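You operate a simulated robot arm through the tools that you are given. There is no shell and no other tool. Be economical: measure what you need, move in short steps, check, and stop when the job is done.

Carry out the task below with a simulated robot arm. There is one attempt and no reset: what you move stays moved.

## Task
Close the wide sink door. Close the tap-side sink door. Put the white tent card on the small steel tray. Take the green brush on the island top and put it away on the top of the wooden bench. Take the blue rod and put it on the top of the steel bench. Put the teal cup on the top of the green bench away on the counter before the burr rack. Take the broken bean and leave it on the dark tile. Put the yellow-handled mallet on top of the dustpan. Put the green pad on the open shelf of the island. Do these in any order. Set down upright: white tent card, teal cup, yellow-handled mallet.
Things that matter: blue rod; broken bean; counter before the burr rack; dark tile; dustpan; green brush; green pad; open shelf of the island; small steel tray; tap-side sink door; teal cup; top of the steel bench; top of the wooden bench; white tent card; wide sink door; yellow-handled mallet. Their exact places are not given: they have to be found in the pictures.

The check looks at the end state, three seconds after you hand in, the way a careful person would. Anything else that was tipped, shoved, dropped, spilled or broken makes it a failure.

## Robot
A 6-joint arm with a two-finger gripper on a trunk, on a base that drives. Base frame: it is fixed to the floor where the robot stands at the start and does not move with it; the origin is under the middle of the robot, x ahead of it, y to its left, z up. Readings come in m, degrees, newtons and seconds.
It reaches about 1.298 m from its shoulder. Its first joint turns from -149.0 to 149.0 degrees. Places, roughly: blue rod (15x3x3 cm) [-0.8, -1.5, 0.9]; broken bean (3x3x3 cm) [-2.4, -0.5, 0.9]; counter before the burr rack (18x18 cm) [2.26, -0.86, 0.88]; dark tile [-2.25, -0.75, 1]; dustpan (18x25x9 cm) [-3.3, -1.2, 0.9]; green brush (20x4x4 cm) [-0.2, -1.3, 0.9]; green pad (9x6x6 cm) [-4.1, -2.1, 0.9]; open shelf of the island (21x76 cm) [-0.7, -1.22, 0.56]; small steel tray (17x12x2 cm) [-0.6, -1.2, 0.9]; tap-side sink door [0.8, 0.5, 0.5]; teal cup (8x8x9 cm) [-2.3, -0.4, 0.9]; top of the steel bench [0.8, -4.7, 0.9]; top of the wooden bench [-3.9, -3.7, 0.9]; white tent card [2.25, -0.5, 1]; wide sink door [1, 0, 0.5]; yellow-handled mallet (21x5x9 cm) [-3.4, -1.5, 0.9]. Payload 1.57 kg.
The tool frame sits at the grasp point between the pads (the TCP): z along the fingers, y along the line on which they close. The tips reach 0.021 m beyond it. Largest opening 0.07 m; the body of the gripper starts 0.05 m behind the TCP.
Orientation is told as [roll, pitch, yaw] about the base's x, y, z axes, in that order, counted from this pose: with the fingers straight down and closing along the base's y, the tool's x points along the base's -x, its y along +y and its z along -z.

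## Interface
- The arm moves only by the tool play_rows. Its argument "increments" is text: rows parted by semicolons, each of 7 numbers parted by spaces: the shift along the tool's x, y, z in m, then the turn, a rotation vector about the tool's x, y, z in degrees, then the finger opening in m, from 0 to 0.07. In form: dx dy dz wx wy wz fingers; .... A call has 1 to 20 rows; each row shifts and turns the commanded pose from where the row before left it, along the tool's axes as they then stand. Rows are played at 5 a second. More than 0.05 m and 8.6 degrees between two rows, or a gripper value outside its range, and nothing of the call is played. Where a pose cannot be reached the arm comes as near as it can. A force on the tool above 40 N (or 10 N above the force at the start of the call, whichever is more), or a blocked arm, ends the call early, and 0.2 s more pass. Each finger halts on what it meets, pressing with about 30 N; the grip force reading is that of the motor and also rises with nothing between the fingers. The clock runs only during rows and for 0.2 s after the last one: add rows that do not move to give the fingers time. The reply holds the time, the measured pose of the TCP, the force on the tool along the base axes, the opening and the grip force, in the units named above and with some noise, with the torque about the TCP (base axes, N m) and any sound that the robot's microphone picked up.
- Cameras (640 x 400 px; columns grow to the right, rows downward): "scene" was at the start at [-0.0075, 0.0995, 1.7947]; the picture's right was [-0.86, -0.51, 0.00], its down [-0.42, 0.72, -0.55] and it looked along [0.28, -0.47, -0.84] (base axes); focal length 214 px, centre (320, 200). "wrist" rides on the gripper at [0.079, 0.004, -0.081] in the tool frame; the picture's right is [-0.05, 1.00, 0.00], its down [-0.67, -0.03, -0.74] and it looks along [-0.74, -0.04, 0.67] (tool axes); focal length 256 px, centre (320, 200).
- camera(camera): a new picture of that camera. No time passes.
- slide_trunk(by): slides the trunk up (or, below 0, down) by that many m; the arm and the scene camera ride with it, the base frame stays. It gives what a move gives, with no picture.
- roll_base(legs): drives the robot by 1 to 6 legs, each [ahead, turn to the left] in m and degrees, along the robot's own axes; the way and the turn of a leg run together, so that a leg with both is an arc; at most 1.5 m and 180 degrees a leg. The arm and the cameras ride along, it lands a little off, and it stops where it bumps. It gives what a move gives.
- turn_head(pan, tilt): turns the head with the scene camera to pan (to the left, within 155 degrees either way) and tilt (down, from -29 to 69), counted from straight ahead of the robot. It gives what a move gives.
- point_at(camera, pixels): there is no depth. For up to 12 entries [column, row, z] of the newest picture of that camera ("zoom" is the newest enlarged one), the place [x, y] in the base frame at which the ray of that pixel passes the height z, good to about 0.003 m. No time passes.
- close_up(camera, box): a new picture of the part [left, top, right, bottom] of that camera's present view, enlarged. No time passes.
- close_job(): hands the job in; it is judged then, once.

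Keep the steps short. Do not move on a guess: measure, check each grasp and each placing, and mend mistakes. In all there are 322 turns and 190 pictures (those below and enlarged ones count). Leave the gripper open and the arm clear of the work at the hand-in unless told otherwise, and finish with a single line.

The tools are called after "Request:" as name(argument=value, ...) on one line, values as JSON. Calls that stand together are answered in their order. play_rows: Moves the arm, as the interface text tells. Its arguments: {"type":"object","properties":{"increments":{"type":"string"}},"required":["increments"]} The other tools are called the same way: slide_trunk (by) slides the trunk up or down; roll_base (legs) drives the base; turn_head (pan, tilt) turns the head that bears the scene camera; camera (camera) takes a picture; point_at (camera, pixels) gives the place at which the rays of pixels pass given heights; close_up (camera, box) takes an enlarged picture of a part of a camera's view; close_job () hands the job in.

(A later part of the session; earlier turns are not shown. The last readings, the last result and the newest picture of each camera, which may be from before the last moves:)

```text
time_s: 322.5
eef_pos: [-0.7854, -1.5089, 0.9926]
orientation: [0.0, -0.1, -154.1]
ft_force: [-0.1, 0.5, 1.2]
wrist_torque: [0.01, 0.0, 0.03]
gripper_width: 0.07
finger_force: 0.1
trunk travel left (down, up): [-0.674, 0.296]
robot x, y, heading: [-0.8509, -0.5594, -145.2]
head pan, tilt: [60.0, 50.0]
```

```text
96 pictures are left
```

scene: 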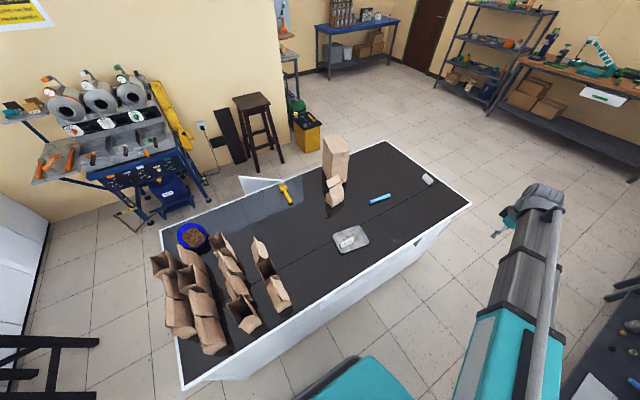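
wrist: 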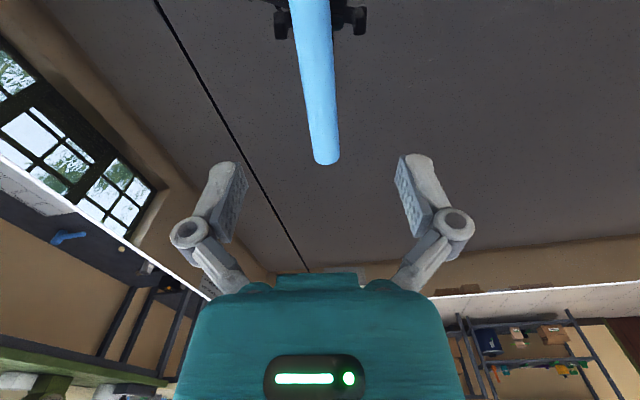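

Request:
slide_trunk(by=-0.088)

Request:
play_rows(increments="0 0 0 0 0 0 0.04;0 0 0 0 0 0 0.02;0 0 0 0 0 0 0;0 0 0 0 0 0 0;0 0 0 0 0 0 0;0 0 0 0 0 0 0")

Request:
slide_trunk(by=0.38)

Request:
camera(camera="wrist")

```text
time_s: 323.7
eef_pos: [-0.785, -1.5072, 0.9048]
orientation: [0.1, -0.1, -154.0]
ft_force: [0.0, -0.2, 0.1]
wrist_torque: [0.01, -0.03, 0.0]
gripper_width: 0.0699
finger_force: 0.0
trunk travel left (down, up): [-0.586, 0.384]
robot x, y, heading: [-0.8522, -0.5611, -145.6]
head pan, tilt: [60.0, 50.0]
```

```text
time_s: 325.1
eef_pos: [-0.7842, -1.5085, 0.9058]
orientation: [0.0, -0.2, -154.0]
ft_force: [-0.2, 0.0, 1.1]
wrist_torque: [0.04, -0.01, -0.04]
gripper_width: 0.0232
finger_force: 29.8
trunk travel left (down, up): [-0.586, 0.384]
robot x, y, heading: [-0.8511, -0.5588, -145.4]
head pan, tilt: [60.0, 50.0]
```

```text
time_s: 328.8
eef_pos: [-0.7848, -1.5088, 1.2837]
orientation: [0.0, 0.0, -153.9]
ft_force: [-0.5, -0.6, -0.2]
wrist_torque: [-0.01, 0.03, -0.03]
gripper_width: 0.0232
finger_force: 30.3
trunk travel left (down, up): [-0.966, 0.004]
robot x, y, heading: [-0.8505, -0.5562, -145.3]
head pan, tilt: [60.0, 50.0]
```

```text
95 pictures are left
```

wrist: 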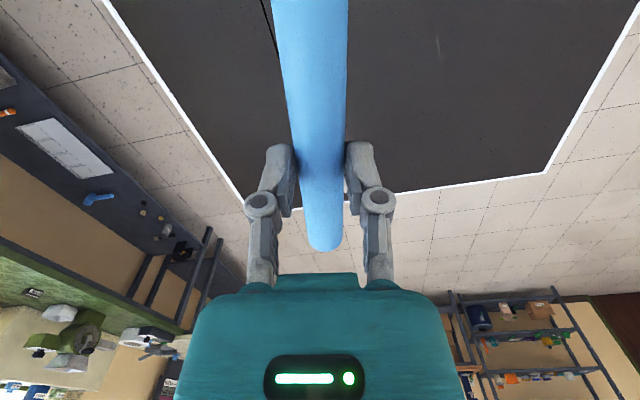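

Request:
point_at(camera="scene", pixels=[[308, 152, 0], [282, 163, 0], [285, 35, 0.9], [297, 55, 0.9], [400, 20, 0.9], [317, 28, 0.9], [372, 77, 0], [434, 78, 0]])

Request:
roll_base(legs=[[1.5, 0], [0.3, 0]])

Request:
turn_head(pan=100, tilt=25)

Request:
camera(camera="scene")

```text
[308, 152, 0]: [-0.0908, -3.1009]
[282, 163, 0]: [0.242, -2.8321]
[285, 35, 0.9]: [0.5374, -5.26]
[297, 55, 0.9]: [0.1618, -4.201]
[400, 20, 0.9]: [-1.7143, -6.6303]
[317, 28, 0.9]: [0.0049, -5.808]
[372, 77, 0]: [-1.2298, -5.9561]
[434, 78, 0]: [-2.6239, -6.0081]
```

```text
time_s: 339.8
eef_pos: [-2.2621, -2.5197, 1.2838]
orientation: [-0.1, 0.0, -154.2]
ft_force: [0.1, -0.1, -0.2]
wrist_torque: [0.02, -0.04, 0.01]
gripper_width: 0.0229
finger_force: 29.9
trunk travel left (down, up): [-0.966, 0.004]
robot x, y, heading: [-2.3272, -1.5678, -145.8]
head pan, tilt: [60.0, 50.0]
```

```text
time_s: 340.9
eef_pos: [-2.2606, -2.5181, 1.2841]
orientation: [0.1, 0.0, -154.2]
ft_force: [-0.1, 0.4, -0.6]
wrist_torque: [0.0, -0.01, -0.02]
gripper_width: 0.0231
finger_force: 29.6
trunk travel left (down, up): [-0.966, 0.004]
robot x, y, heading: [-2.3278, -1.5676, -145.4]
head pan, tilt: [100.0, 25.0]
```

```text
94 pictures are left
```

scene: 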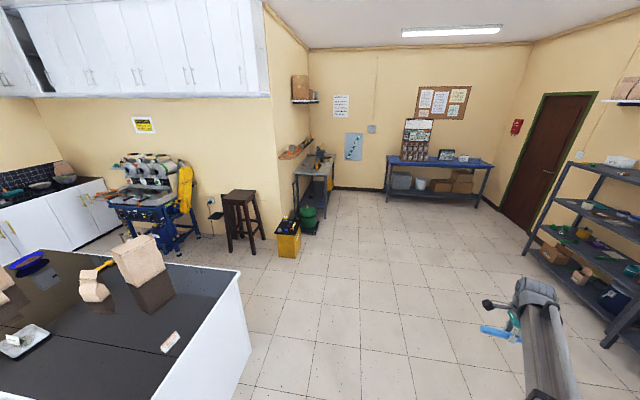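

Request:
roll_base(legs=[[0.35, 0], [0, 90], [1.5, 0], [1.2, 0]])

Request:
turn_head(pan=-40, tilt=35)

Request:
camera(camera="scene")

```text
time_s: 364.9
eef_pos: [-0.1715, -3.9605, 1.2841]
orientation: [0.0, -0.1, -65.3]
ft_force: [-0.8, -0.1, -0.3]
wrist_torque: [-0.02, 0.0, 0.0]
gripper_width: 0.0232
finger_force: 30.0
trunk travel left (down, up): [-0.966, 0.004]
robot x, y, heading: [-1.1206, -4.0059, -57.2]
head pan, tilt: [100.0, 25.0]
```

```text
time_s: 367.2
eef_pos: [-0.1733, -3.9601, 1.2849]
orientation: [0.0, -0.2, -65.3]
ft_force: [-0.5, -0.4, -1.1]
wrist_torque: [-0.01, -0.01, 0.02]
gripper_width: 0.0232
finger_force: 29.8
trunk travel left (down, up): [-0.966, 0.004]
robot x, y, heading: [-1.1214, -4.0038, -56.9]
head pan, tilt: [-40.0, 35.0]
```

```text
93 pictures are left
```

scene: 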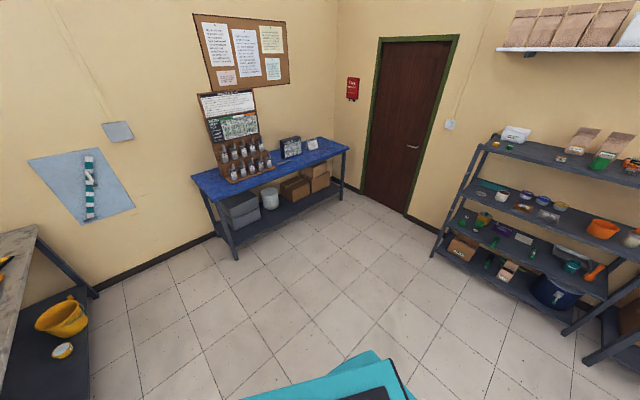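

Request:
turn_head(pan=35, tilt=35)

Request:
camera(camera="scene")

Request:
close_up(camera="scene", box=[160, 130, 360, 280])

```text
time_s: 368.6
eef_pos: [-0.1712, -3.9592, 1.2846]
orientation: [0.1, -0.1, -65.2]
ft_force: [0.4, 0.2, -0.2]
wrist_torque: [0.01, -0.02, 0.02]
gripper_width: 0.023
finger_force: 29.8
trunk travel left (down, up): [-0.966, 0.004]
robot x, y, heading: [-1.1221, -4.0062, -56.8]
head pan, tilt: [35.0, 35.0]
```

```text
92 pictures are left
```

scene: 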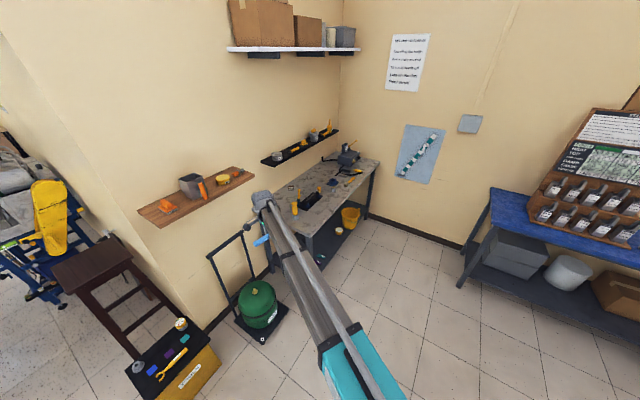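

```text
2.67 times, centred on (260, 205) of scene
```

zoom: 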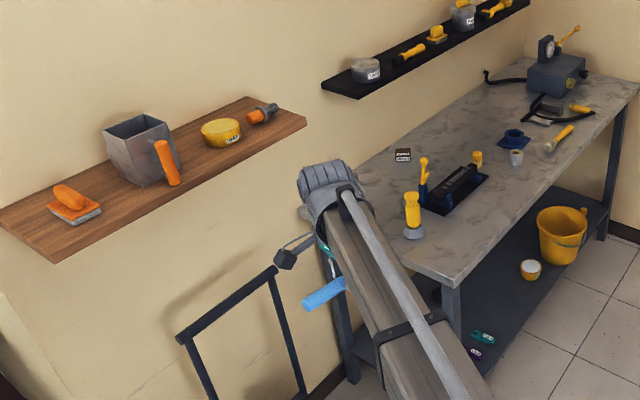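

Request:
point_at(camera="zoom", pixels=[[460, 285, 0.9], [632, 95, 0.9], [500, 205, 0.9], [470, 235, 0.9], [412, 230, 0.9], [490, 180, 0.9], [515, 165, 0.9], [445, 130, 0.9], [550, 150, 0.9]])

```text
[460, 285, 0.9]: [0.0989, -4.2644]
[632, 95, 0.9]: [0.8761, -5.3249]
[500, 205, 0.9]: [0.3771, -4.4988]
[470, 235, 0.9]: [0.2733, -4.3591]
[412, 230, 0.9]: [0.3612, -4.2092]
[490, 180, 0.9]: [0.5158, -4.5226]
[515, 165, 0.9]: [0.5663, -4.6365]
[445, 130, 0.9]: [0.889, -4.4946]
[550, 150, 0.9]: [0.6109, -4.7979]
```

Request:
roll_base(legs=[[0.74, 0]])

Request:
camera(camera="scene")

```text
time_s: 373.5
eef_pos: [0.2319, -4.5851, 1.284]
orientation: [0.0, -0.1, -65.5]
ft_force: [0.3, -1.3, 0.2]
wrist_torque: [0.0, -0.02, -0.02]
gripper_width: 0.0231
finger_force: 29.2
trunk travel left (down, up): [-0.966, 0.004]
robot x, y, heading: [-0.7163, -4.6266, -57.0]
head pan, tilt: [35.0, 35.0]
```

```text
90 pictures are left
```

scene: 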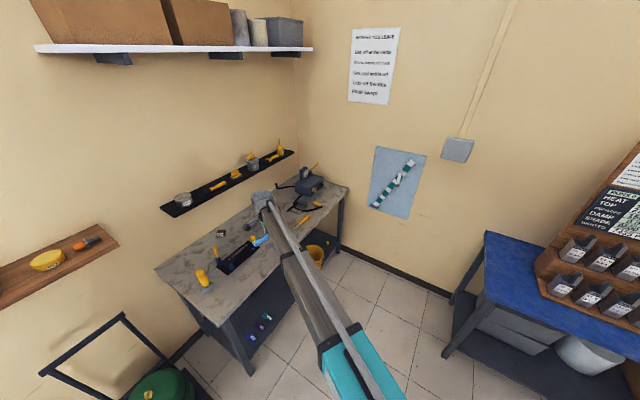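

Request:
play_rows(increments=".0069 .0374 0 0 0 0 0;.0069 .0374 0 0 0 0 0;.0069 .0374 0 0 0 0 0;.0069 .0374 0 0 0 0 0;.0069 .0374 0 0 0 0 0;0 0 0 0 0 -5.2 0;0 0 0 0 0 -5.2 0;0 0 0 0 0 0 0")

Request:
camera(camera="wrist")

Request:
close_up(camera="scene", box=[150, 150, 350, 300])

```text
time_s: 375.3
eef_pos: [0.3861, -4.4741, 1.2851]
orientation: [0.0, -0.1, -55.0]
ft_force: [-0.3, -0.4, -0.1]
wrist_torque: [0.0, -0.01, 0.0]
gripper_width: 0.0231
finger_force: 29.9
trunk travel left (down, up): [-0.966, 0.004]
robot x, y, heading: [-0.7113, -4.6291, -57.1]
head pan, tilt: [35.0, 35.0]
```

```text
89 pictures are left
```

wrist: 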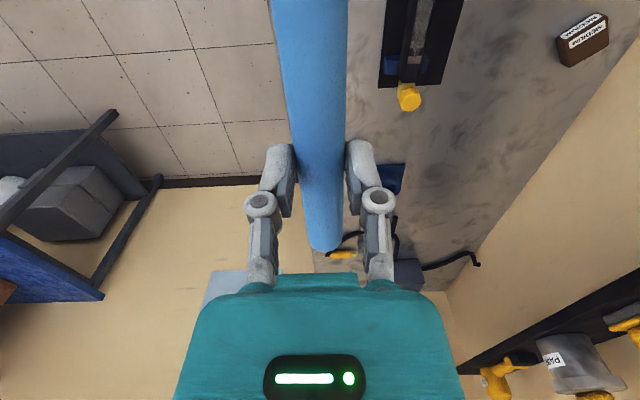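

```text
2.67 times, centred on (250, 225) of scene
```

zoom: 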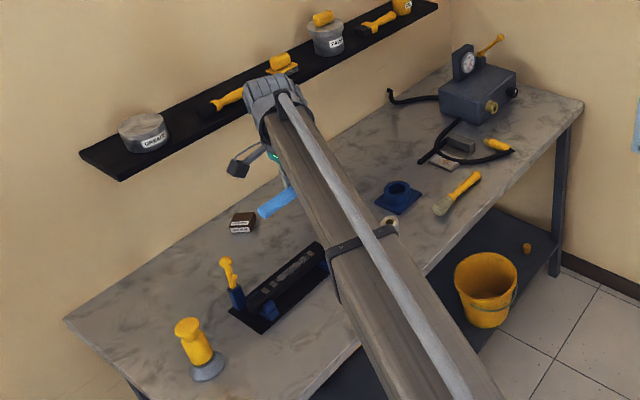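

Request:
point_at(camera="wrist", pixels=[[380, 85, 0.89], [384, 5, 0.89], [378, 165, 0.89], [405, 100, 0.92], [400, 190, 0.89], [280, 60, 0.88], [285, 100, 0.88]])

```text
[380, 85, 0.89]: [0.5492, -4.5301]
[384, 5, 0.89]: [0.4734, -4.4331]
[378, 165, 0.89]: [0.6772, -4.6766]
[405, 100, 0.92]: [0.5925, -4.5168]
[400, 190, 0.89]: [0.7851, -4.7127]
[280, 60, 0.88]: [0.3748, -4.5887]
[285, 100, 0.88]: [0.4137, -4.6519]
```

Request:
slide_trunk(by=-0.33)

Request:
camera(camera="wrist")

```text
time_s: 378.6
eef_pos: [0.3868, -4.4752, 0.954]
orientation: [0.1, 0.0, -55.2]
ft_force: [0.3, 0.0, -0.7]
wrist_torque: [0.03, 0.01, 0.0]
gripper_width: 0.0231
finger_force: 29.2
trunk travel left (down, up): [-0.636, 0.334]
robot x, y, heading: [-0.7192, -4.6259, -57.0]
head pan, tilt: [35.0, 35.0]
```

```text
87 pictures are left
```

wrist: 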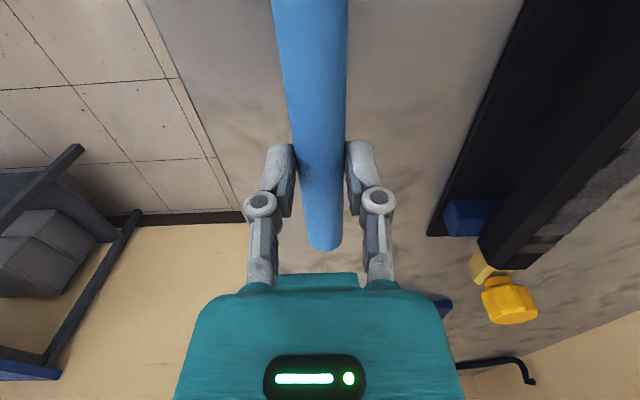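

Clear strip below the rod. Lowering in small steps.

Request:
slide_trunk(by=-0.03)

Request:
slide_trunk(by=-0.01)

Request:
slide_trunk(by=-0.005)

Request:
slide_trunk(by=-0.004)

```text
time_s: 379.3
eef_pos: [0.3858, -4.4746, 0.9242]
orientation: [0.0, -0.1, -55.1]
ft_force: [-0.7, 0.3, -1.1]
wrist_torque: [-0.03, 0.01, -0.02]
gripper_width: 0.0231
finger_force: 30.2
trunk travel left (down, up): [-0.606, 0.364]
robot x, y, heading: [-0.718, -4.6266, -57.0]
head pan, tilt: [35.0, 35.0]
```

```text
time_s: 379.9
eef_pos: [0.3862, -4.4753, 0.9147]
orientation: [0.0, -0.1, -55.0]
ft_force: [0.2, 0.0, 1.1]
wrist_torque: [-0.02, 0.01, 0.02]
gripper_width: 0.0232
finger_force: 29.6
trunk travel left (down, up): [-0.596, 0.374]
robot x, y, heading: [-0.7198, -4.6263, -57.1]
head pan, tilt: [35.0, 35.0]
```

```text
time_s: 380.4
eef_pos: [0.3863, -4.475, 0.9094]
orientation: [0.1, -0.1, -55.1]
ft_force: [5.6, 1.3, 16.1]
wrist_torque: [-0.04, -0.11, 0.0]
gripper_width: 0.023
finger_force: 29.9
trunk travel left (down, up): [-0.591, 0.379]
robot x, y, heading: [-0.7217, -4.6326, -57.1]
head pan, tilt: [35.0, 35.0]
```

```text
time_s: 381.0
eef_pos: [0.3856, -4.4752, 0.9079]
orientation: [-0.1, -0.1, -55.1]
ft_force: [5.1, 1.7, 18.2]
wrist_torque: [0.02, -0.09, 0.01]
gripper_width: 0.0227
finger_force: 30.2
trunk travel left (down, up): [-0.587, 0.383]
robot x, y, heading: [-0.7149, -4.6262, -57.3]
head pan, tilt: [35.0, 35.0]
```

Request:
play_rows(increments="0 0 0 0 0 0 0.026;0 0 0 0 0 0 0.03;0 0 0 0 0 0 0.035;0 0 0 0 0 0 0.04;0 0 0 0 0 0 0.05;0 0 0 0 0 0 0.06;0 0 0 0 0 0 0.06")

Request:
slide_trunk(by=0.12)

Request:
camera(camera="wrist")

```text
time_s: 382.6
eef_pos: [0.3862, -4.4751, 0.9061]
orientation: [0.1, -0.2, -55.1]
ft_force: [-0.5, -0.7, 0.8]
wrist_torque: [0.01, 0.03, 0.01]
gripper_width: 0.06
finger_force: 0.1
trunk travel left (down, up): [-0.587, 0.383]
robot x, y, heading: [-0.7212, -4.6247, -57.2]
head pan, tilt: [35.0, 35.0]
```

```text
time_s: 384.1
eef_pos: [0.3866, -4.4734, 1.0247]
orientation: [0.0, -0.1, -55.1]
ft_force: [-0.2, -0.1, 0.5]
wrist_torque: [-0.01, 0.02, 0.01]
gripper_width: 0.06
finger_force: 0.0
trunk travel left (down, up): [-0.707, 0.263]
robot x, y, heading: [-0.719, -4.6268, -57.3]
head pan, tilt: [35.0, 35.0]
```

```text
86 pictures are left
```

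wrist: 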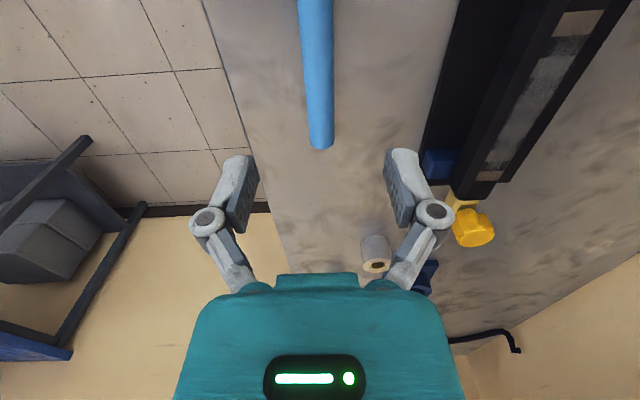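

Request:
slide_trunk(by=0.26)

Request:
play_rows(increments="0 -.045 0 0 0 0 0.06;0 -.045 0 0 0 0 0.06;0 -.045 0 0 0 0 0.06;0 -.045 0 0 0 0 0.06;0 0 0 0 0 0 0.06")

Request:
roll_base(legs=[[-1.5, 0], [-1.5, 0]])

Request:
turn_head(pan=150, tilt=35)

Request:
camera(camera="scene")

```text
time_s: 386.7
eef_pos: [0.3876, -4.4759, 1.2855]
orientation: [0.0, -0.1, -55.1]
ft_force: [0.7, 0.6, 0.0]
wrist_torque: [0.0, 0.0, -0.02]
gripper_width: 0.0601
finger_force: 0.0
trunk travel left (down, up): [-0.967, 0.003]
robot x, y, heading: [-0.7195, -4.6229, -57.2]
head pan, tilt: [35.0, 35.0]
```

```text
time_s: 387.9
eef_pos: [0.2392, -4.5794, 1.286]
orientation: [-0.1, -0.1, -55.0]
ft_force: [0.2, 0.0, -0.7]
wrist_torque: [0.01, 0.0, 0.0]
gripper_width: 0.06
finger_force: 0.1
trunk travel left (down, up): [-0.967, 0.003]
robot x, y, heading: [-0.7174, -4.6259, -57.0]
head pan, tilt: [35.0, 35.0]
```

```text
time_s: 405.8
eef_pos: [-1.4054, -2.0498, 1.2857]
orientation: [0.0, -0.1, -54.6]
ft_force: [-0.5, 0.6, 0.2]
wrist_torque: [-0.01, -0.02, 0.01]
gripper_width: 0.0599
finger_force: 0.0
trunk travel left (down, up): [-0.967, 0.003]
robot x, y, heading: [-2.3594, -2.1054, -56.6]
head pan, tilt: [35.0, 35.0]
```

```text
time_s: 407.8
eef_pos: [-1.4058, -2.0498, 1.2857]
orientation: [0.0, -0.1, -54.6]
ft_force: [-0.4, 0.2, -0.5]
wrist_torque: [-0.02, -0.02, -0.03]
gripper_width: 0.06
finger_force: 0.2
trunk travel left (down, up): [-0.967, 0.003]
robot x, y, heading: [-2.363, -2.1071, -56.8]
head pan, tilt: [150.0, 35.0]
```

```text
85 pictures are left
```

scene: 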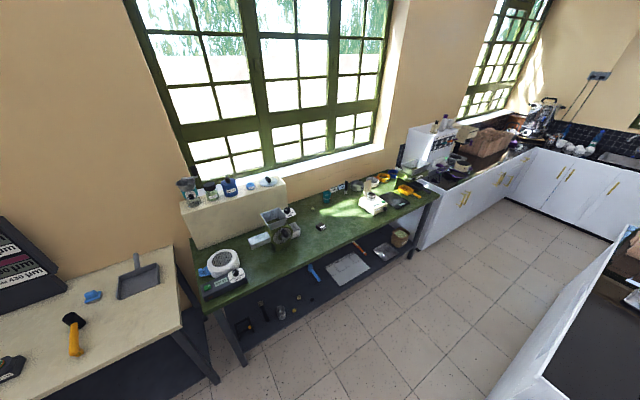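

Request:
close_up(camera="scene", box=[0, 230, 220, 390])

Request:
point_at(camera="scene", pixels=[[195, 247, 0.88], [287, 218, 0.88], [200, 200, 1.1], [210, 305, 0.88], [440, 195, 0.88], [326, 198, 0.95], [370, 205, 0.95], [180, 320, 0.88]])

```text
2.50 times, centred on (110, 310) of scene
```

zoom: 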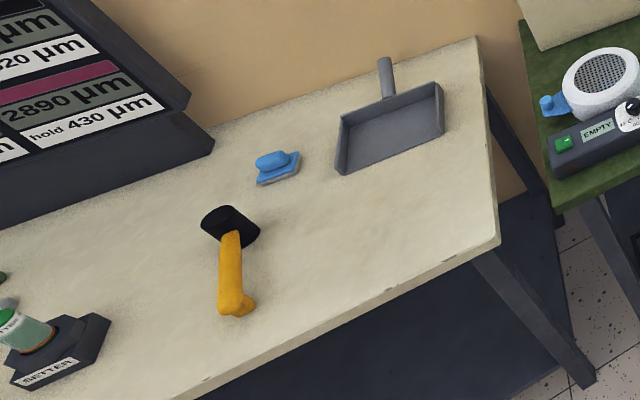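

```text
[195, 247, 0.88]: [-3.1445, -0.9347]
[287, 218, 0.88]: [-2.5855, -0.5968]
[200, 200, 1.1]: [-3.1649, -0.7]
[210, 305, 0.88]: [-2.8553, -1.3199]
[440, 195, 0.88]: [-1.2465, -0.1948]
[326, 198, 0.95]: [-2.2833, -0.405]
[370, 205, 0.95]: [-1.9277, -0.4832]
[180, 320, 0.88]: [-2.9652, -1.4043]
```

Request:
point_at(camera="zoom", pixels=[[344, 172, 0.88], [443, 133, 0.88], [338, 120, 0.92], [435, 83, 0.92], [358, 155, 0.885], [385, 60, 0.95], [230, 210, 0.97], [205, 222, 0.93], [228, 245, 0.88], [228, 310, 0.94], [245, 312, 0.89], [230, 240, 0.94]])

```text
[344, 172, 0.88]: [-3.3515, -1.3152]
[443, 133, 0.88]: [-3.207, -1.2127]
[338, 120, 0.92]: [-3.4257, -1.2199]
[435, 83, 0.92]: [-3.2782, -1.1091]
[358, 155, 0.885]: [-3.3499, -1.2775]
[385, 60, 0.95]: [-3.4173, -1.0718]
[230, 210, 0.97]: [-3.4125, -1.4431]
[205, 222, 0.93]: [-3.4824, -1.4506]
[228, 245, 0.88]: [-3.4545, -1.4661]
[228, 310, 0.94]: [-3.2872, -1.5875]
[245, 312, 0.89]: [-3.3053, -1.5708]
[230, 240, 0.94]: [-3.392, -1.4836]
```

Request:
roll_base(legs=[[-0.2, 0], [0, 91], [-0.25, 0]])

Request:
turn_head(pan=90, tilt=50)

Request:
camera(camera="scene")

Request:
camera(camera="wrist")

```text
time_s: 417.1
eef_pos: [-2.7578, -1.1247, 1.2855]
orientation: [0.0, -0.1, 36.7]
ft_force: [0.4, 0.5, 1.2]
wrist_torque: [-0.02, -0.02, -0.02]
gripper_width: 0.0598
finger_force: 0.1
trunk travel left (down, up): [-0.967, 0.003]
robot x, y, heading: [-2.6744, -2.0851, 34.9]
head pan, tilt: [150.0, 35.0]
```

```text
time_s: 418.4
eef_pos: [-2.7567, -1.1249, 1.2852]
orientation: [-0.1, -0.1, 36.6]
ft_force: [-0.6, 0.7, 0.2]
wrist_torque: [0.04, 0.0, 0.0]
gripper_width: 0.06
finger_force: 0.1
trunk travel left (down, up): [-0.967, 0.003]
robot x, y, heading: [-2.6781, -2.0844, 34.8]
head pan, tilt: [90.0, 50.0]
```

```text
83 pictures are left
```

scene: 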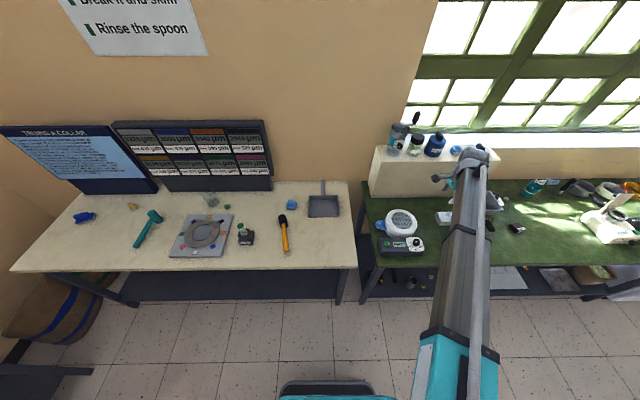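

```text
82 pictures are left
```

wrist: 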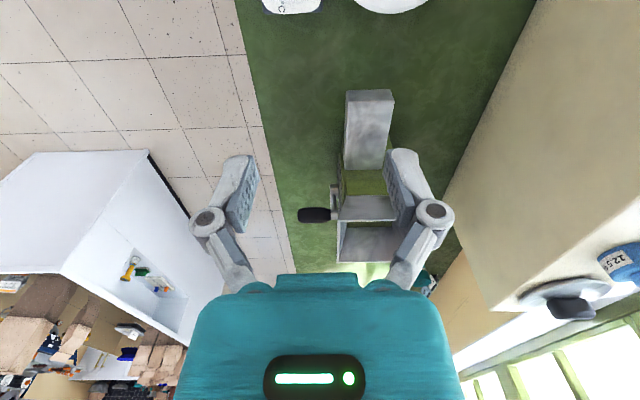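

Request:
close_up(camera="scene", box=[225, 165, 365, 270])

Request:
play_rows(increments=".0475 0 0 0 0 0 0.06;.0475 0 0 0 0 0 0.06;.0475 0 0 0 0 0 0.06;.0475 0 0 0 0 0 0.06;.0475 0 0 0 0 0 0.06;.0475 0 0 0 0 0 0.06;.0475 0 0 0 0 0 0.06;.0475 0 0 0 0 0 0.06;.0475 0 0 0 0 0 0.06;.0475 0 0 0 0 0 0.06;.0475 0 0 0 0 0 0.06;.0475 0 0 0 0 0 0.06;0 0 0 0 0 0 0.06")

Request:
camera(camera="wrist")

```text
3.81 times, centred on (295, 218) of scene
```

zoom: 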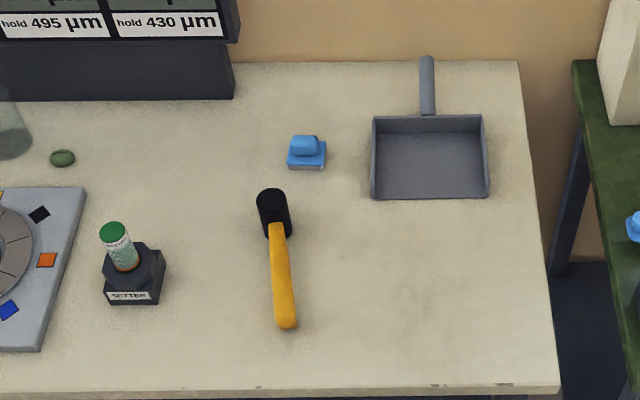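

```text
time_s: 421.2
eef_pos: [-3.2152, -1.4674, 1.2849]
orientation: [0.0, -0.1, 36.7]
ft_force: [-0.4, -0.4, 0.7]
wrist_torque: [0.01, 0.03, 0.02]
gripper_width: 0.0598
finger_force: 0.1
trunk travel left (down, up): [-0.967, 0.003]
robot x, y, heading: [-2.6775, -2.0816, 34.9]
head pan, tilt: [90.0, 50.0]
```

```text
80 pictures are left
```

wrist: 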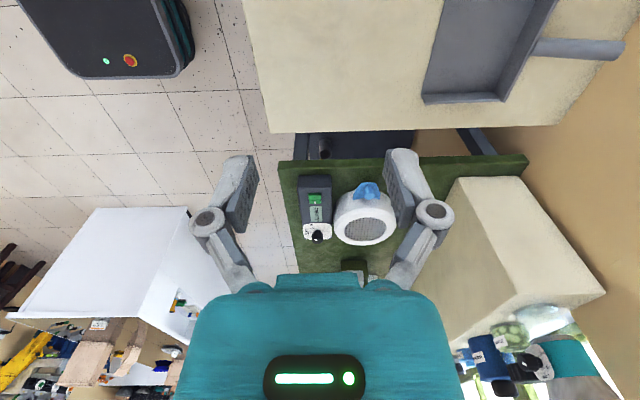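

Request:
play_rows(increments=".0375 .0193 0 0 0 0 0.06;.0375 .0193 0 0 0 0 0.06;.0375 .0193 0 0 0 0 0.06;.0375 .0193 0 0 0 0 0.06;0 0 0 0 0 -8.08 0.06;0 0 0 0 0 -8.08 0.06;0 0 0 0 0 -8.08 0.06;0 0 0 0 0 -8.08 0.06;0 0 0 0 0 -8.08 0.06;0 0 0 0 0 -8.08 0.06;0 0 0 0 0 -8.08 0.06;0 0 0 0 0 -8.08 0.06;0 0 0 0 0 -8.08 0.06;0 0 0 0 0 -8.08 0.06;0 0 0 0 0 -8.08 0.06;0 0 0 0 0 -8.08 0.06;0 0 0 0 0 0 0.06")

Request:
camera(camera="wrist")

```text
time_s: 424.8
eef_pos: [-3.3804, -1.494, 1.2843]
orientation: [0.0, 0.0, 133.8]
ft_force: [-0.7, 0.0, -1.1]
wrist_torque: [0.0, 0.0, 0.0]
gripper_width: 0.0598
finger_force: 0.1
trunk travel left (down, up): [-0.967, 0.003]
robot x, y, heading: [-2.6787, -2.0809, 34.9]
head pan, tilt: [90.0, 50.0]
```

```text
79 pictures are left
```

wrist: 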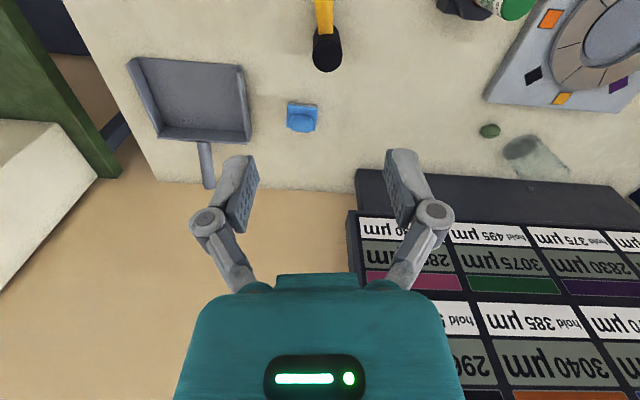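

Request:
close_up(camera="wrist", box=[110, 0, 370, 200])

Request:
point_at(camera="wrist", pixels=[[326, 68, 0.97], [326, 30, 0.97], [322, 10, 0.94], [137, 58, 0.885], [236, 68, 0.885], [165, 127, 0.885], [247, 132, 0.885], [163, 138, 0.92], [250, 144, 0.92]])

```text
2.00 times, centred on (240, 100) of wrist
```

zoom: 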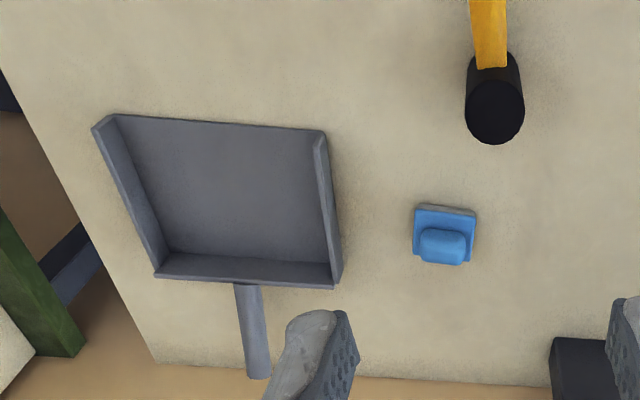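

```text
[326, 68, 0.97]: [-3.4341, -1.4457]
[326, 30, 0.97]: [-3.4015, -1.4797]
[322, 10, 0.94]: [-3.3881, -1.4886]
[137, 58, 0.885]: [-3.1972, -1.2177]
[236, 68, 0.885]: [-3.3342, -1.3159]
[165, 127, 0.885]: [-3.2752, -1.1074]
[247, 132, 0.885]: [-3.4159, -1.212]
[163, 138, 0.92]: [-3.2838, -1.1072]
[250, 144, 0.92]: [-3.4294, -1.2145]
```

Request:
slide_trunk(by=-0.28)

Request:
camera(camera="wrist")

```text
time_s: 427.6
eef_pos: [-3.3803, -1.4938, 1.0055]
orientation: [0.0, 0.0, 133.8]
ft_force: [-0.4, 0.9, -0.1]
wrist_torque: [0.01, 0.0, 0.01]
gripper_width: 0.0602
finger_force: 0.1
trunk travel left (down, up): [-0.687, 0.283]
robot x, y, heading: [-2.6732, -2.082, 35.3]
head pan, tilt: [90.0, 50.0]
```

```text
77 pictures are left
```

wrist: 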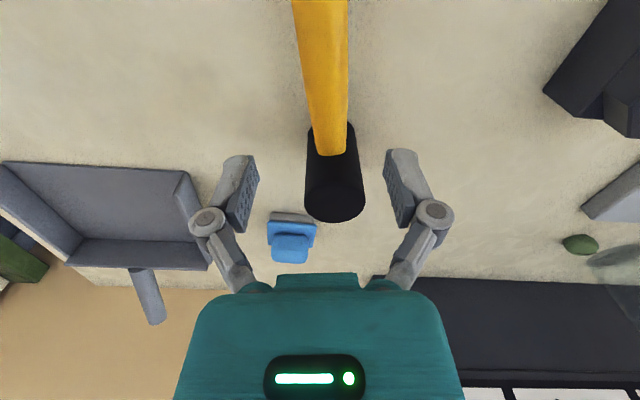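

Request:
slide_trunk(by=-0.065)

Request:
camera(camera="wrist")

Request:
play_rows(increments="0 0 0 0 0 0 0.045;0 0 0 0 0 0 0.03;0 0 0 0 0 0 0.01;0 0 0 0 0 0 0;0 0 0 0 0 0 0;0 0 0 0 0 0 0")

Request:
camera(camera="wrist")

```text
time_s: 428.6
eef_pos: [-3.3818, -1.4936, 0.9411]
orientation: [-0.1, -0.1, 133.7]
ft_force: [0.6, 0.8, 0.0]
wrist_torque: [-0.02, -0.01, 0.04]
gripper_width: 0.0599
finger_force: 0.0
trunk travel left (down, up): [-0.622, 0.348]
robot x, y, heading: [-2.6806, -2.0847, 35.4]
head pan, tilt: [90.0, 50.0]
```

```text
76 pictures are left
```

wrist: 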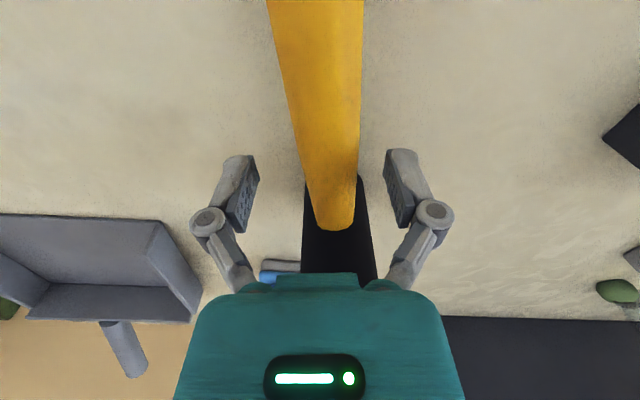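

```text
time_s: 430.1
eef_pos: [-3.3806, -1.4935, 0.941]
orientation: [-0.1, 0.0, 133.8]
ft_force: [-2.7, -0.1, 6.6]
wrist_torque: [-0.01, 0.0, 0.44]
gripper_width: 0.0263
finger_force: 29.8
trunk travel left (down, up): [-0.622, 0.348]
robot x, y, heading: [-2.6743, -2.0829, 34.8]
head pan, tilt: [90.0, 50.0]
```

```text
75 pictures are left
```

wrist: 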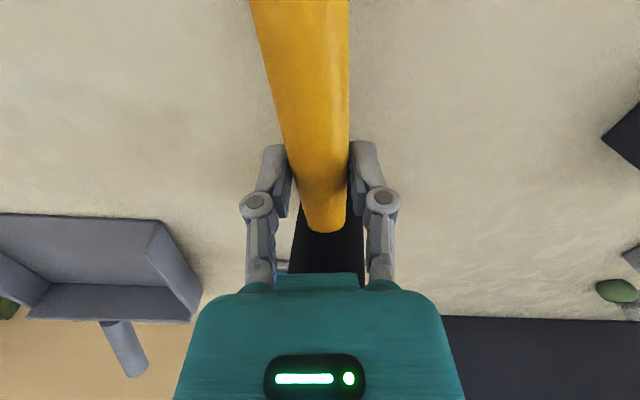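

Request:
slide_trunk(by=0.12)

Request:
camera(camera="wrist")

Request:
close_up(camera="scene", box=[225, 120, 365, 225])

```text
time_s: 431.6
eef_pos: [-3.3805, -1.4947, 1.0608]
orientation: [-0.3, 0.1, 133.6]
ft_force: [0.6, -0.9, -3.3]
wrist_torque: [-0.02, -0.02, 0.01]
gripper_width: 0.0257
finger_force: 30.2
trunk travel left (down, up): [-0.742, 0.228]
robot x, y, heading: [-2.6751, -2.0835, 34.8]
head pan, tilt: [90.0, 50.0]
```

```text
74 pictures are left
```

wrist: 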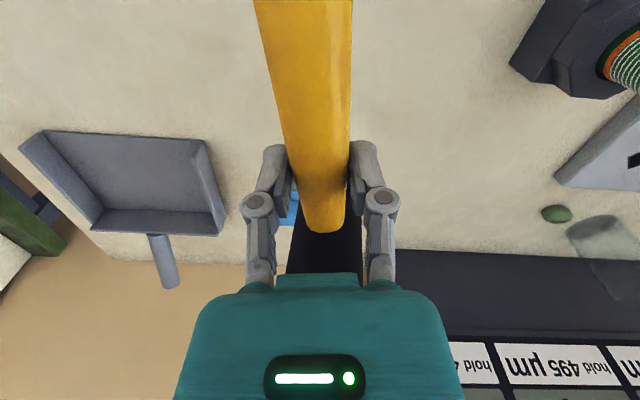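

```text
3.81 times, centred on (295, 172) of scene
```

zoom: 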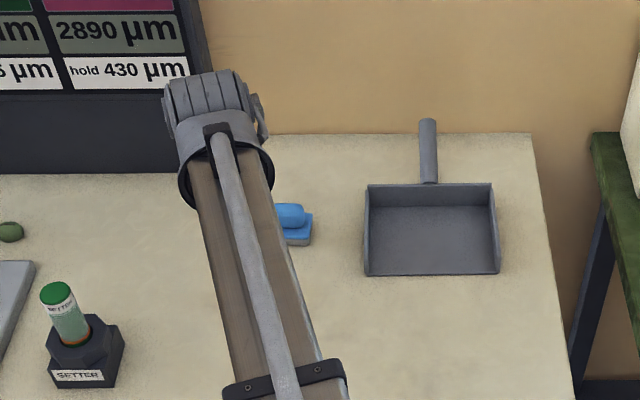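

Request:
play_rows(increments="0 0 -.02 0 0 -7.28 0;0 0 -.02 0 0 -7.28 0;0 0 0 0 0 -7.28 0;0 0 0 0 0 -7.28 0;-.0015 -.0449 0 0 0 0 0;-.0015 -.0449 0 0 0 0 0;-.0015 -.0449 0 0 0 0 0;-.0015 -.0449 0 0 0 0 0;-.0015 -.0449 0 0 0 0 0;-.0015 -.0449 0 0 0 0 0;0 0 0 0 0 0 0")

Request:
camera(camera="wrist")

Request:
close_up(camera="scene", box=[265, 120, 405, 225])

```text
time_s: 433.9
eef_pos: [-3.3108, -1.2332, 1.0599]
orientation: [0.0, 0.0, 162.9]
ft_force: [1.0, -0.2, -2.0]
wrist_torque: [0.0, -0.01, -0.03]
gripper_width: 0.0259
finger_force: 30.1
out of reach, approached as far as the arm can: row 1, 2
trunk travel left (down, up): [-0.742, 0.228]
robot x, y, heading: [-2.6754, -2.0775, 34.8]
head pan, tilt: [90.0, 50.0]
```

```text
72 pictures are left
```

wrist: 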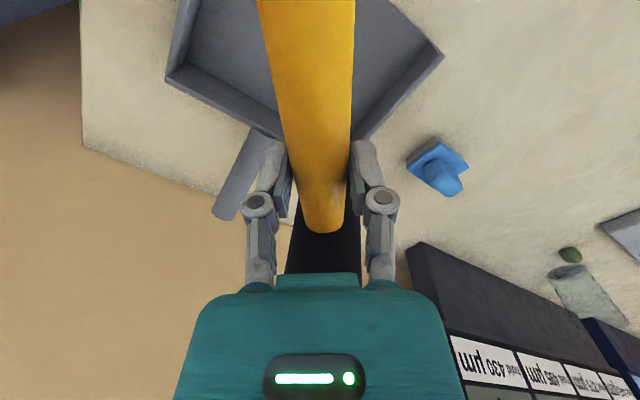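

```text
3.81 times, centred on (335, 172) of scene
```

zoom: 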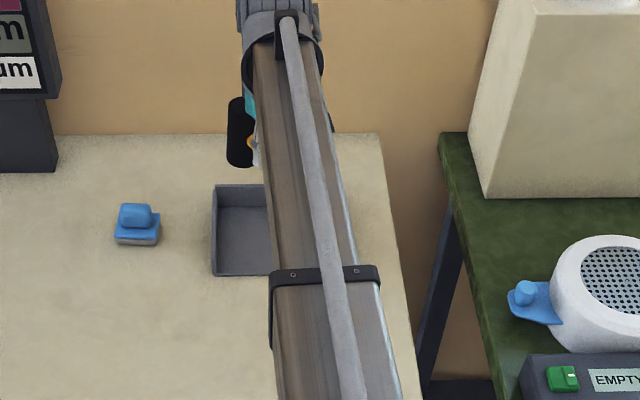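

Request:
slide_trunk(by=-0.07)

Request:
camera(camera="wrist")

Request:
close_up(camera="scene", box=[265, 80, 405, 185])

```text
time_s: 435.0
eef_pos: [-3.3097, -1.2331, 0.9903]
orientation: [-0.1, 0.1, 162.7]
ft_force: [-0.6, -0.1, -1.7]
wrist_torque: [0.04, -0.02, 0.04]
gripper_width: 0.0258
finger_force: 29.5
trunk travel left (down, up): [-0.672, 0.298]
robot x, y, heading: [-2.6774, -2.0815, 35.0]
head pan, tilt: [90.0, 50.0]
```

```text
70 pictures are left
```

wrist: 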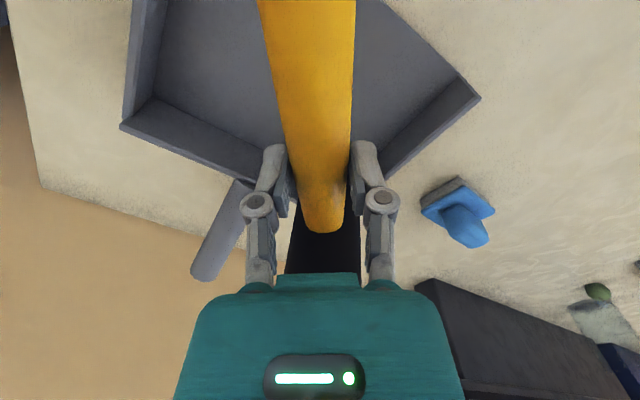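

```text
3.81 times, centred on (335, 132) of scene
```

zoom: 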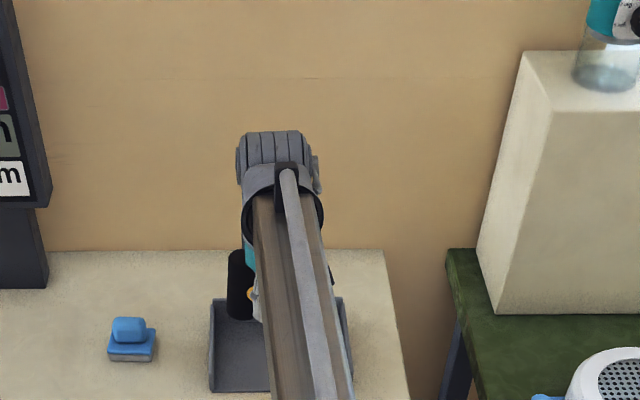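

Request:
slide_trunk(by=-0.03)

Request:
slide_trunk(by=-0.01)

Request:
camera(camera="wrist")

Request:
close_up(camera="scene", box=[265, 80, 405, 185])

```text
time_s: 435.8
eef_pos: [-3.3102, -1.2336, 0.9604]
orientation: [0.1, 0.1, 162.9]
ft_force: [-0.4, -1.1, -1.7]
wrist_torque: [-0.03, 0.03, 0.0]
gripper_width: 0.0261
finger_force: 30.3
trunk travel left (down, up): [-0.642, 0.328]
robot x, y, heading: [-2.6732, -2.0837, 34.7]
head pan, tilt: [90.0, 50.0]
```

```text
time_s: 436.4
eef_pos: [-3.3102, -1.2332, 0.95]
orientation: [0.0, 0.1, 162.8]
ft_force: [-0.3, 0.0, -1.6]
wrist_torque: [-0.02, -0.04, -0.01]
gripper_width: 0.0261
finger_force: 30.0
trunk travel left (down, up): [-0.632, 0.338]
robot x, y, heading: [-2.6766, -2.0815, 34.9]
head pan, tilt: [90.0, 50.0]
```

```text
68 pictures are left
```

wrist: 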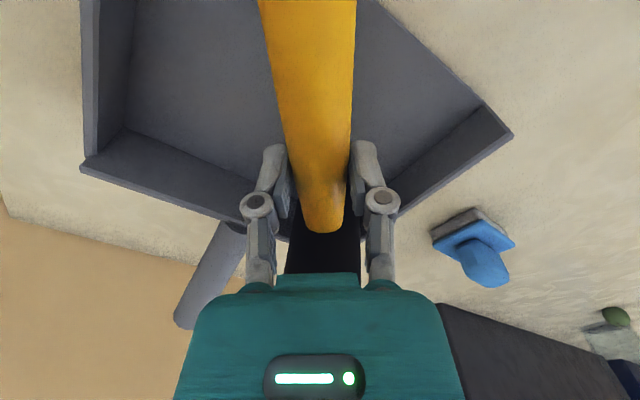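

```text
3.81 times, centred on (335, 132) of scene
```

zoom: 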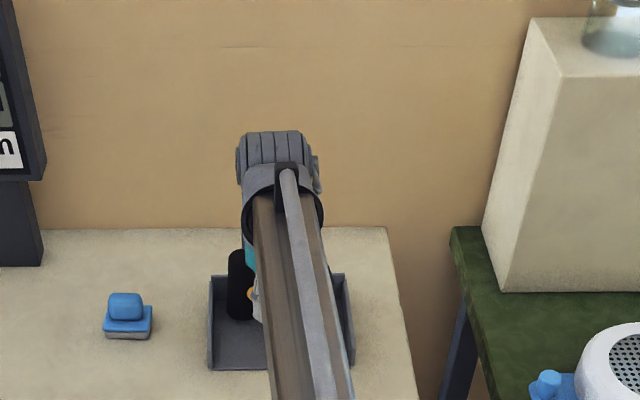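

Request:
slide_trunk(by=-0.004)

Request:
slide_trunk(by=-0.003)

Request:
slide_trunk(by=-0.003)

```text
time_s: 436.9
eef_pos: [-3.3096, -1.234, 0.9453]
orientation: [0.0, 0.0, 162.7]
ft_force: [0.1, 0.0, -2.5]
wrist_torque: [0.01, 0.0, 0.01]
gripper_width: 0.0259
finger_force: 30.0
trunk travel left (down, up): [-0.628, 0.342]
robot x, y, heading: [-2.6753, -2.0842, 34.9]
head pan, tilt: [90.0, 50.0]
```

```text
time_s: 437.4
eef_pos: [-3.3092, -1.2344, 0.9437]
orientation: [-0.1, 0.0, 162.8]
ft_force: [-1.4, 1.2, 9.3]
wrist_torque: [0.45, 0.6, -0.01]
gripper_width: 0.0259
finger_force: 30.1
trunk travel left (down, up): [-0.625, 0.345]
robot x, y, heading: [-2.6756, -2.0814, 34.8]
head pan, tilt: [90.0, 50.0]
```

```text
time_s: 437.9
eef_pos: [-3.3103, -1.2356, 0.942]
orientation: [-0.1, 0.1, 162.8]
ft_force: [-3.0, -3.4, 16.5]
wrist_torque: [0.09, -0.08, 0.0]
gripper_width: 0.0257
finger_force: 29.7
trunk travel left (down, up): [-0.622, 0.348]
robot x, y, heading: [-2.6762, -2.0838, 35.0]
head pan, tilt: [90.0, 50.0]
```

Contact in the pan. Release and lift.

Request:
play_rows(increments="0 0 0 0 0 0 0.03;0 0 0 0 0 0 0.035;0 0 0 0 0 0 0.045;0 0 0 0 0 0 0.055;0 0 0 0 0 0 0.055")

Request:
slide_trunk(by=0.2)

Request:
camera(camera="wrist")

```text
time_s: 439.1
eef_pos: [-3.3106, -1.2325, 0.9402]
orientation: [0.0, 0.1, 162.8]
ft_force: [0.4, 0.7, -0.4]
wrist_torque: [0.02, -0.05, 0.02]
gripper_width: 0.0546
finger_force: 0.1
trunk travel left (down, up): [-0.622, 0.348]
robot x, y, heading: [-2.6756, -2.0787, 34.8]
head pan, tilt: [90.0, 50.0]
```

```text
time_s: 441.3
eef_pos: [-3.3098, -1.2316, 1.1397]
orientation: [0.0, 0.0, 162.9]
ft_force: [-1.1, 0.0, 0.3]
wrist_torque: [0.01, 0.0, -0.04]
gripper_width: 0.0549
finger_force: 0.0
trunk travel left (down, up): [-0.822, 0.148]
robot x, y, heading: [-2.6772, -2.0831, 34.8]
head pan, tilt: [90.0, 50.0]
```

```text
66 pictures are left
```

wrist: 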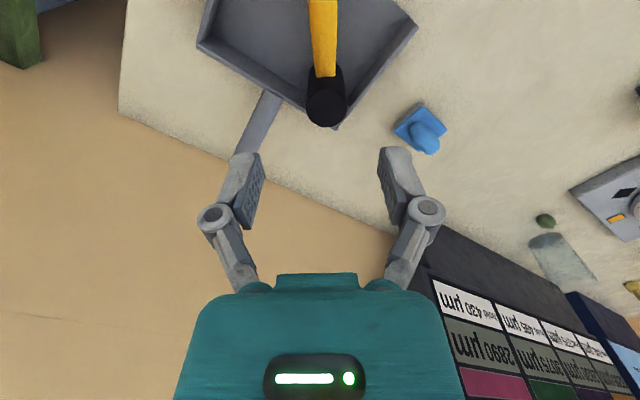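

Request:
slide_trunk(by=0.145)

Request:
play_rows(increments=".0368 .0288 0 0 0 0 .055;.0368 .0288 0 0 0 0 .055;.0368 .0288 0 0 0 0 .055;.0368 .0288 0 0 0 0 .055;.0368 .0288 0 0 0 0 .055;.0368 .0288 0 0 0 0 .055;0 0 0 0 0 0 .055")

Request:
roll_base(legs=[[1.0, 0]])

Request:
turn_head(pan=70, tilt=45)

Request:
camera(camera="scene")

```text
time_s: 443.0
eef_pos: [-3.3096, -1.2326, 1.2855]
orientation: [-0.1, 0.1, 162.8]
ft_force: [0.6, -0.2, 0.1]
wrist_torque: [-0.03, 0.01, -0.01]
gripper_width: 0.0552
finger_force: 0.0
trunk travel left (down, up): [-0.967, 0.003]
robot x, y, heading: [-2.6804, -2.0836, 35.1]
head pan, tilt: [90.0, 50.0]
```

```text
time_s: 444.6
eef_pos: [-3.1516, -1.4642, 1.2846]
orientation: [0.0, 0.1, 162.8]
ft_force: [-0.4, -0.3, -0.3]
wrist_torque: [-0.04, 0.01, 0.04]
gripper_width: 0.0551
finger_force: 0.0
trunk travel left (down, up): [-0.967, 0.003]
robot x, y, heading: [-2.6768, -2.083, 34.9]
head pan, tilt: [90.0, 50.0]
```

```text
time_s: 450.9
eef_pos: [-2.3292, -0.8897, 1.2854]
orientation: [0.0, 0.0, 163.0]
ft_force: [-0.1, 0.1, -0.1]
wrist_torque: [0.01, -0.03, -0.05]
gripper_width: 0.0551
finger_force: 0.1
trunk travel left (down, up): [-0.967, 0.003]
robot x, y, heading: [-1.857, -1.505, 35.1]
head pan, tilt: [90.0, 50.0]
```

```text
time_s: 451.8
eef_pos: [-2.3288, -0.8912, 1.2852]
orientation: [-0.1, 0.1, 162.9]
ft_force: [0.1, -0.9, 0.4]
wrist_torque: [0.02, 0.0, 0.01]
gripper_width: 0.0551
finger_force: 0.1
trunk travel left (down, up): [-0.967, 0.003]
robot x, y, heading: [-1.8534, -1.5087, 35.1]
head pan, tilt: [70.0, 45.0]
```

```text
65 pictures are left
```

scene: 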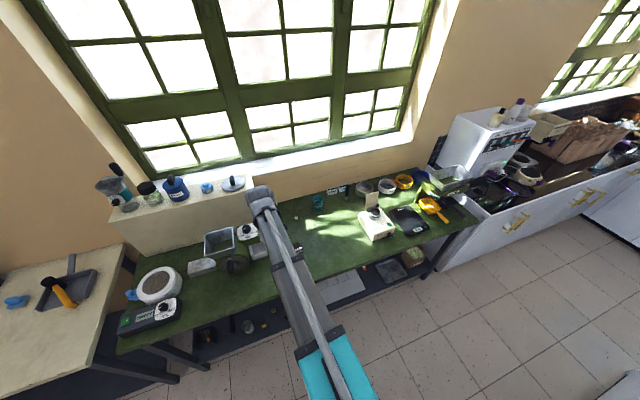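

Request:
close_up(camera="scene", box=[190, 160, 470, 300])

Request:
point_at(camera="scene", pixels=[[318, 202, 0.92], [297, 247, 0.88], [70, 290, 0.93]])

Request:
close_up(camera="scene", box=[0, 240, 140, 345])

```text
2.29 times, centred on (330, 230) of scene
```

zoom: 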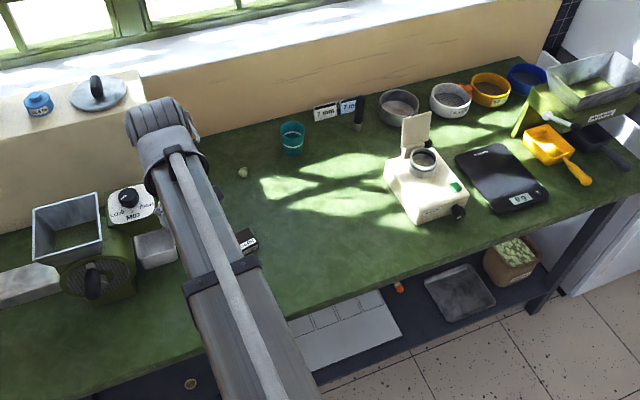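

```text
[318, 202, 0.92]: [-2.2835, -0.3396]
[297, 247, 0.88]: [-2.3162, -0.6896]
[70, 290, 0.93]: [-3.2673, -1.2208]
```

```text
3.81 times, centred on (70, 292) of scene
```

zoom: 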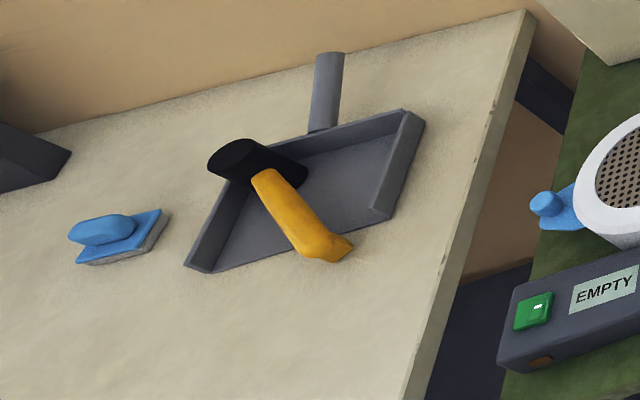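

Request:
camera(camera="wrist")

Request:
point_at(camera="scene", pixels=[[296.4, 217.5, 0.89], [318, 210, 0.885], [318, 196, 0.97]])

```text
62 pictures are left
```

wrist: 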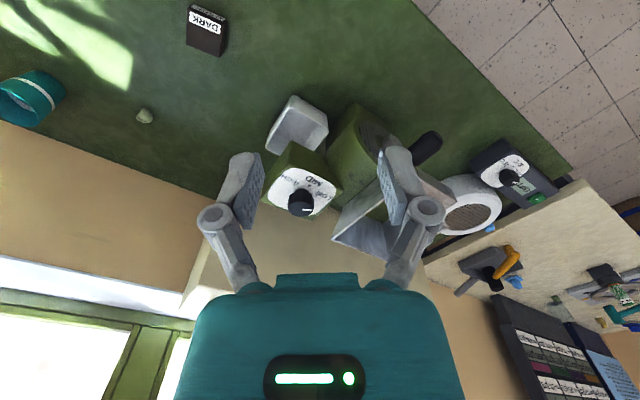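

```text
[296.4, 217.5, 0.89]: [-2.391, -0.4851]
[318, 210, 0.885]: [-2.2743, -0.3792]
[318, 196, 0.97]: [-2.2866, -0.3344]
```

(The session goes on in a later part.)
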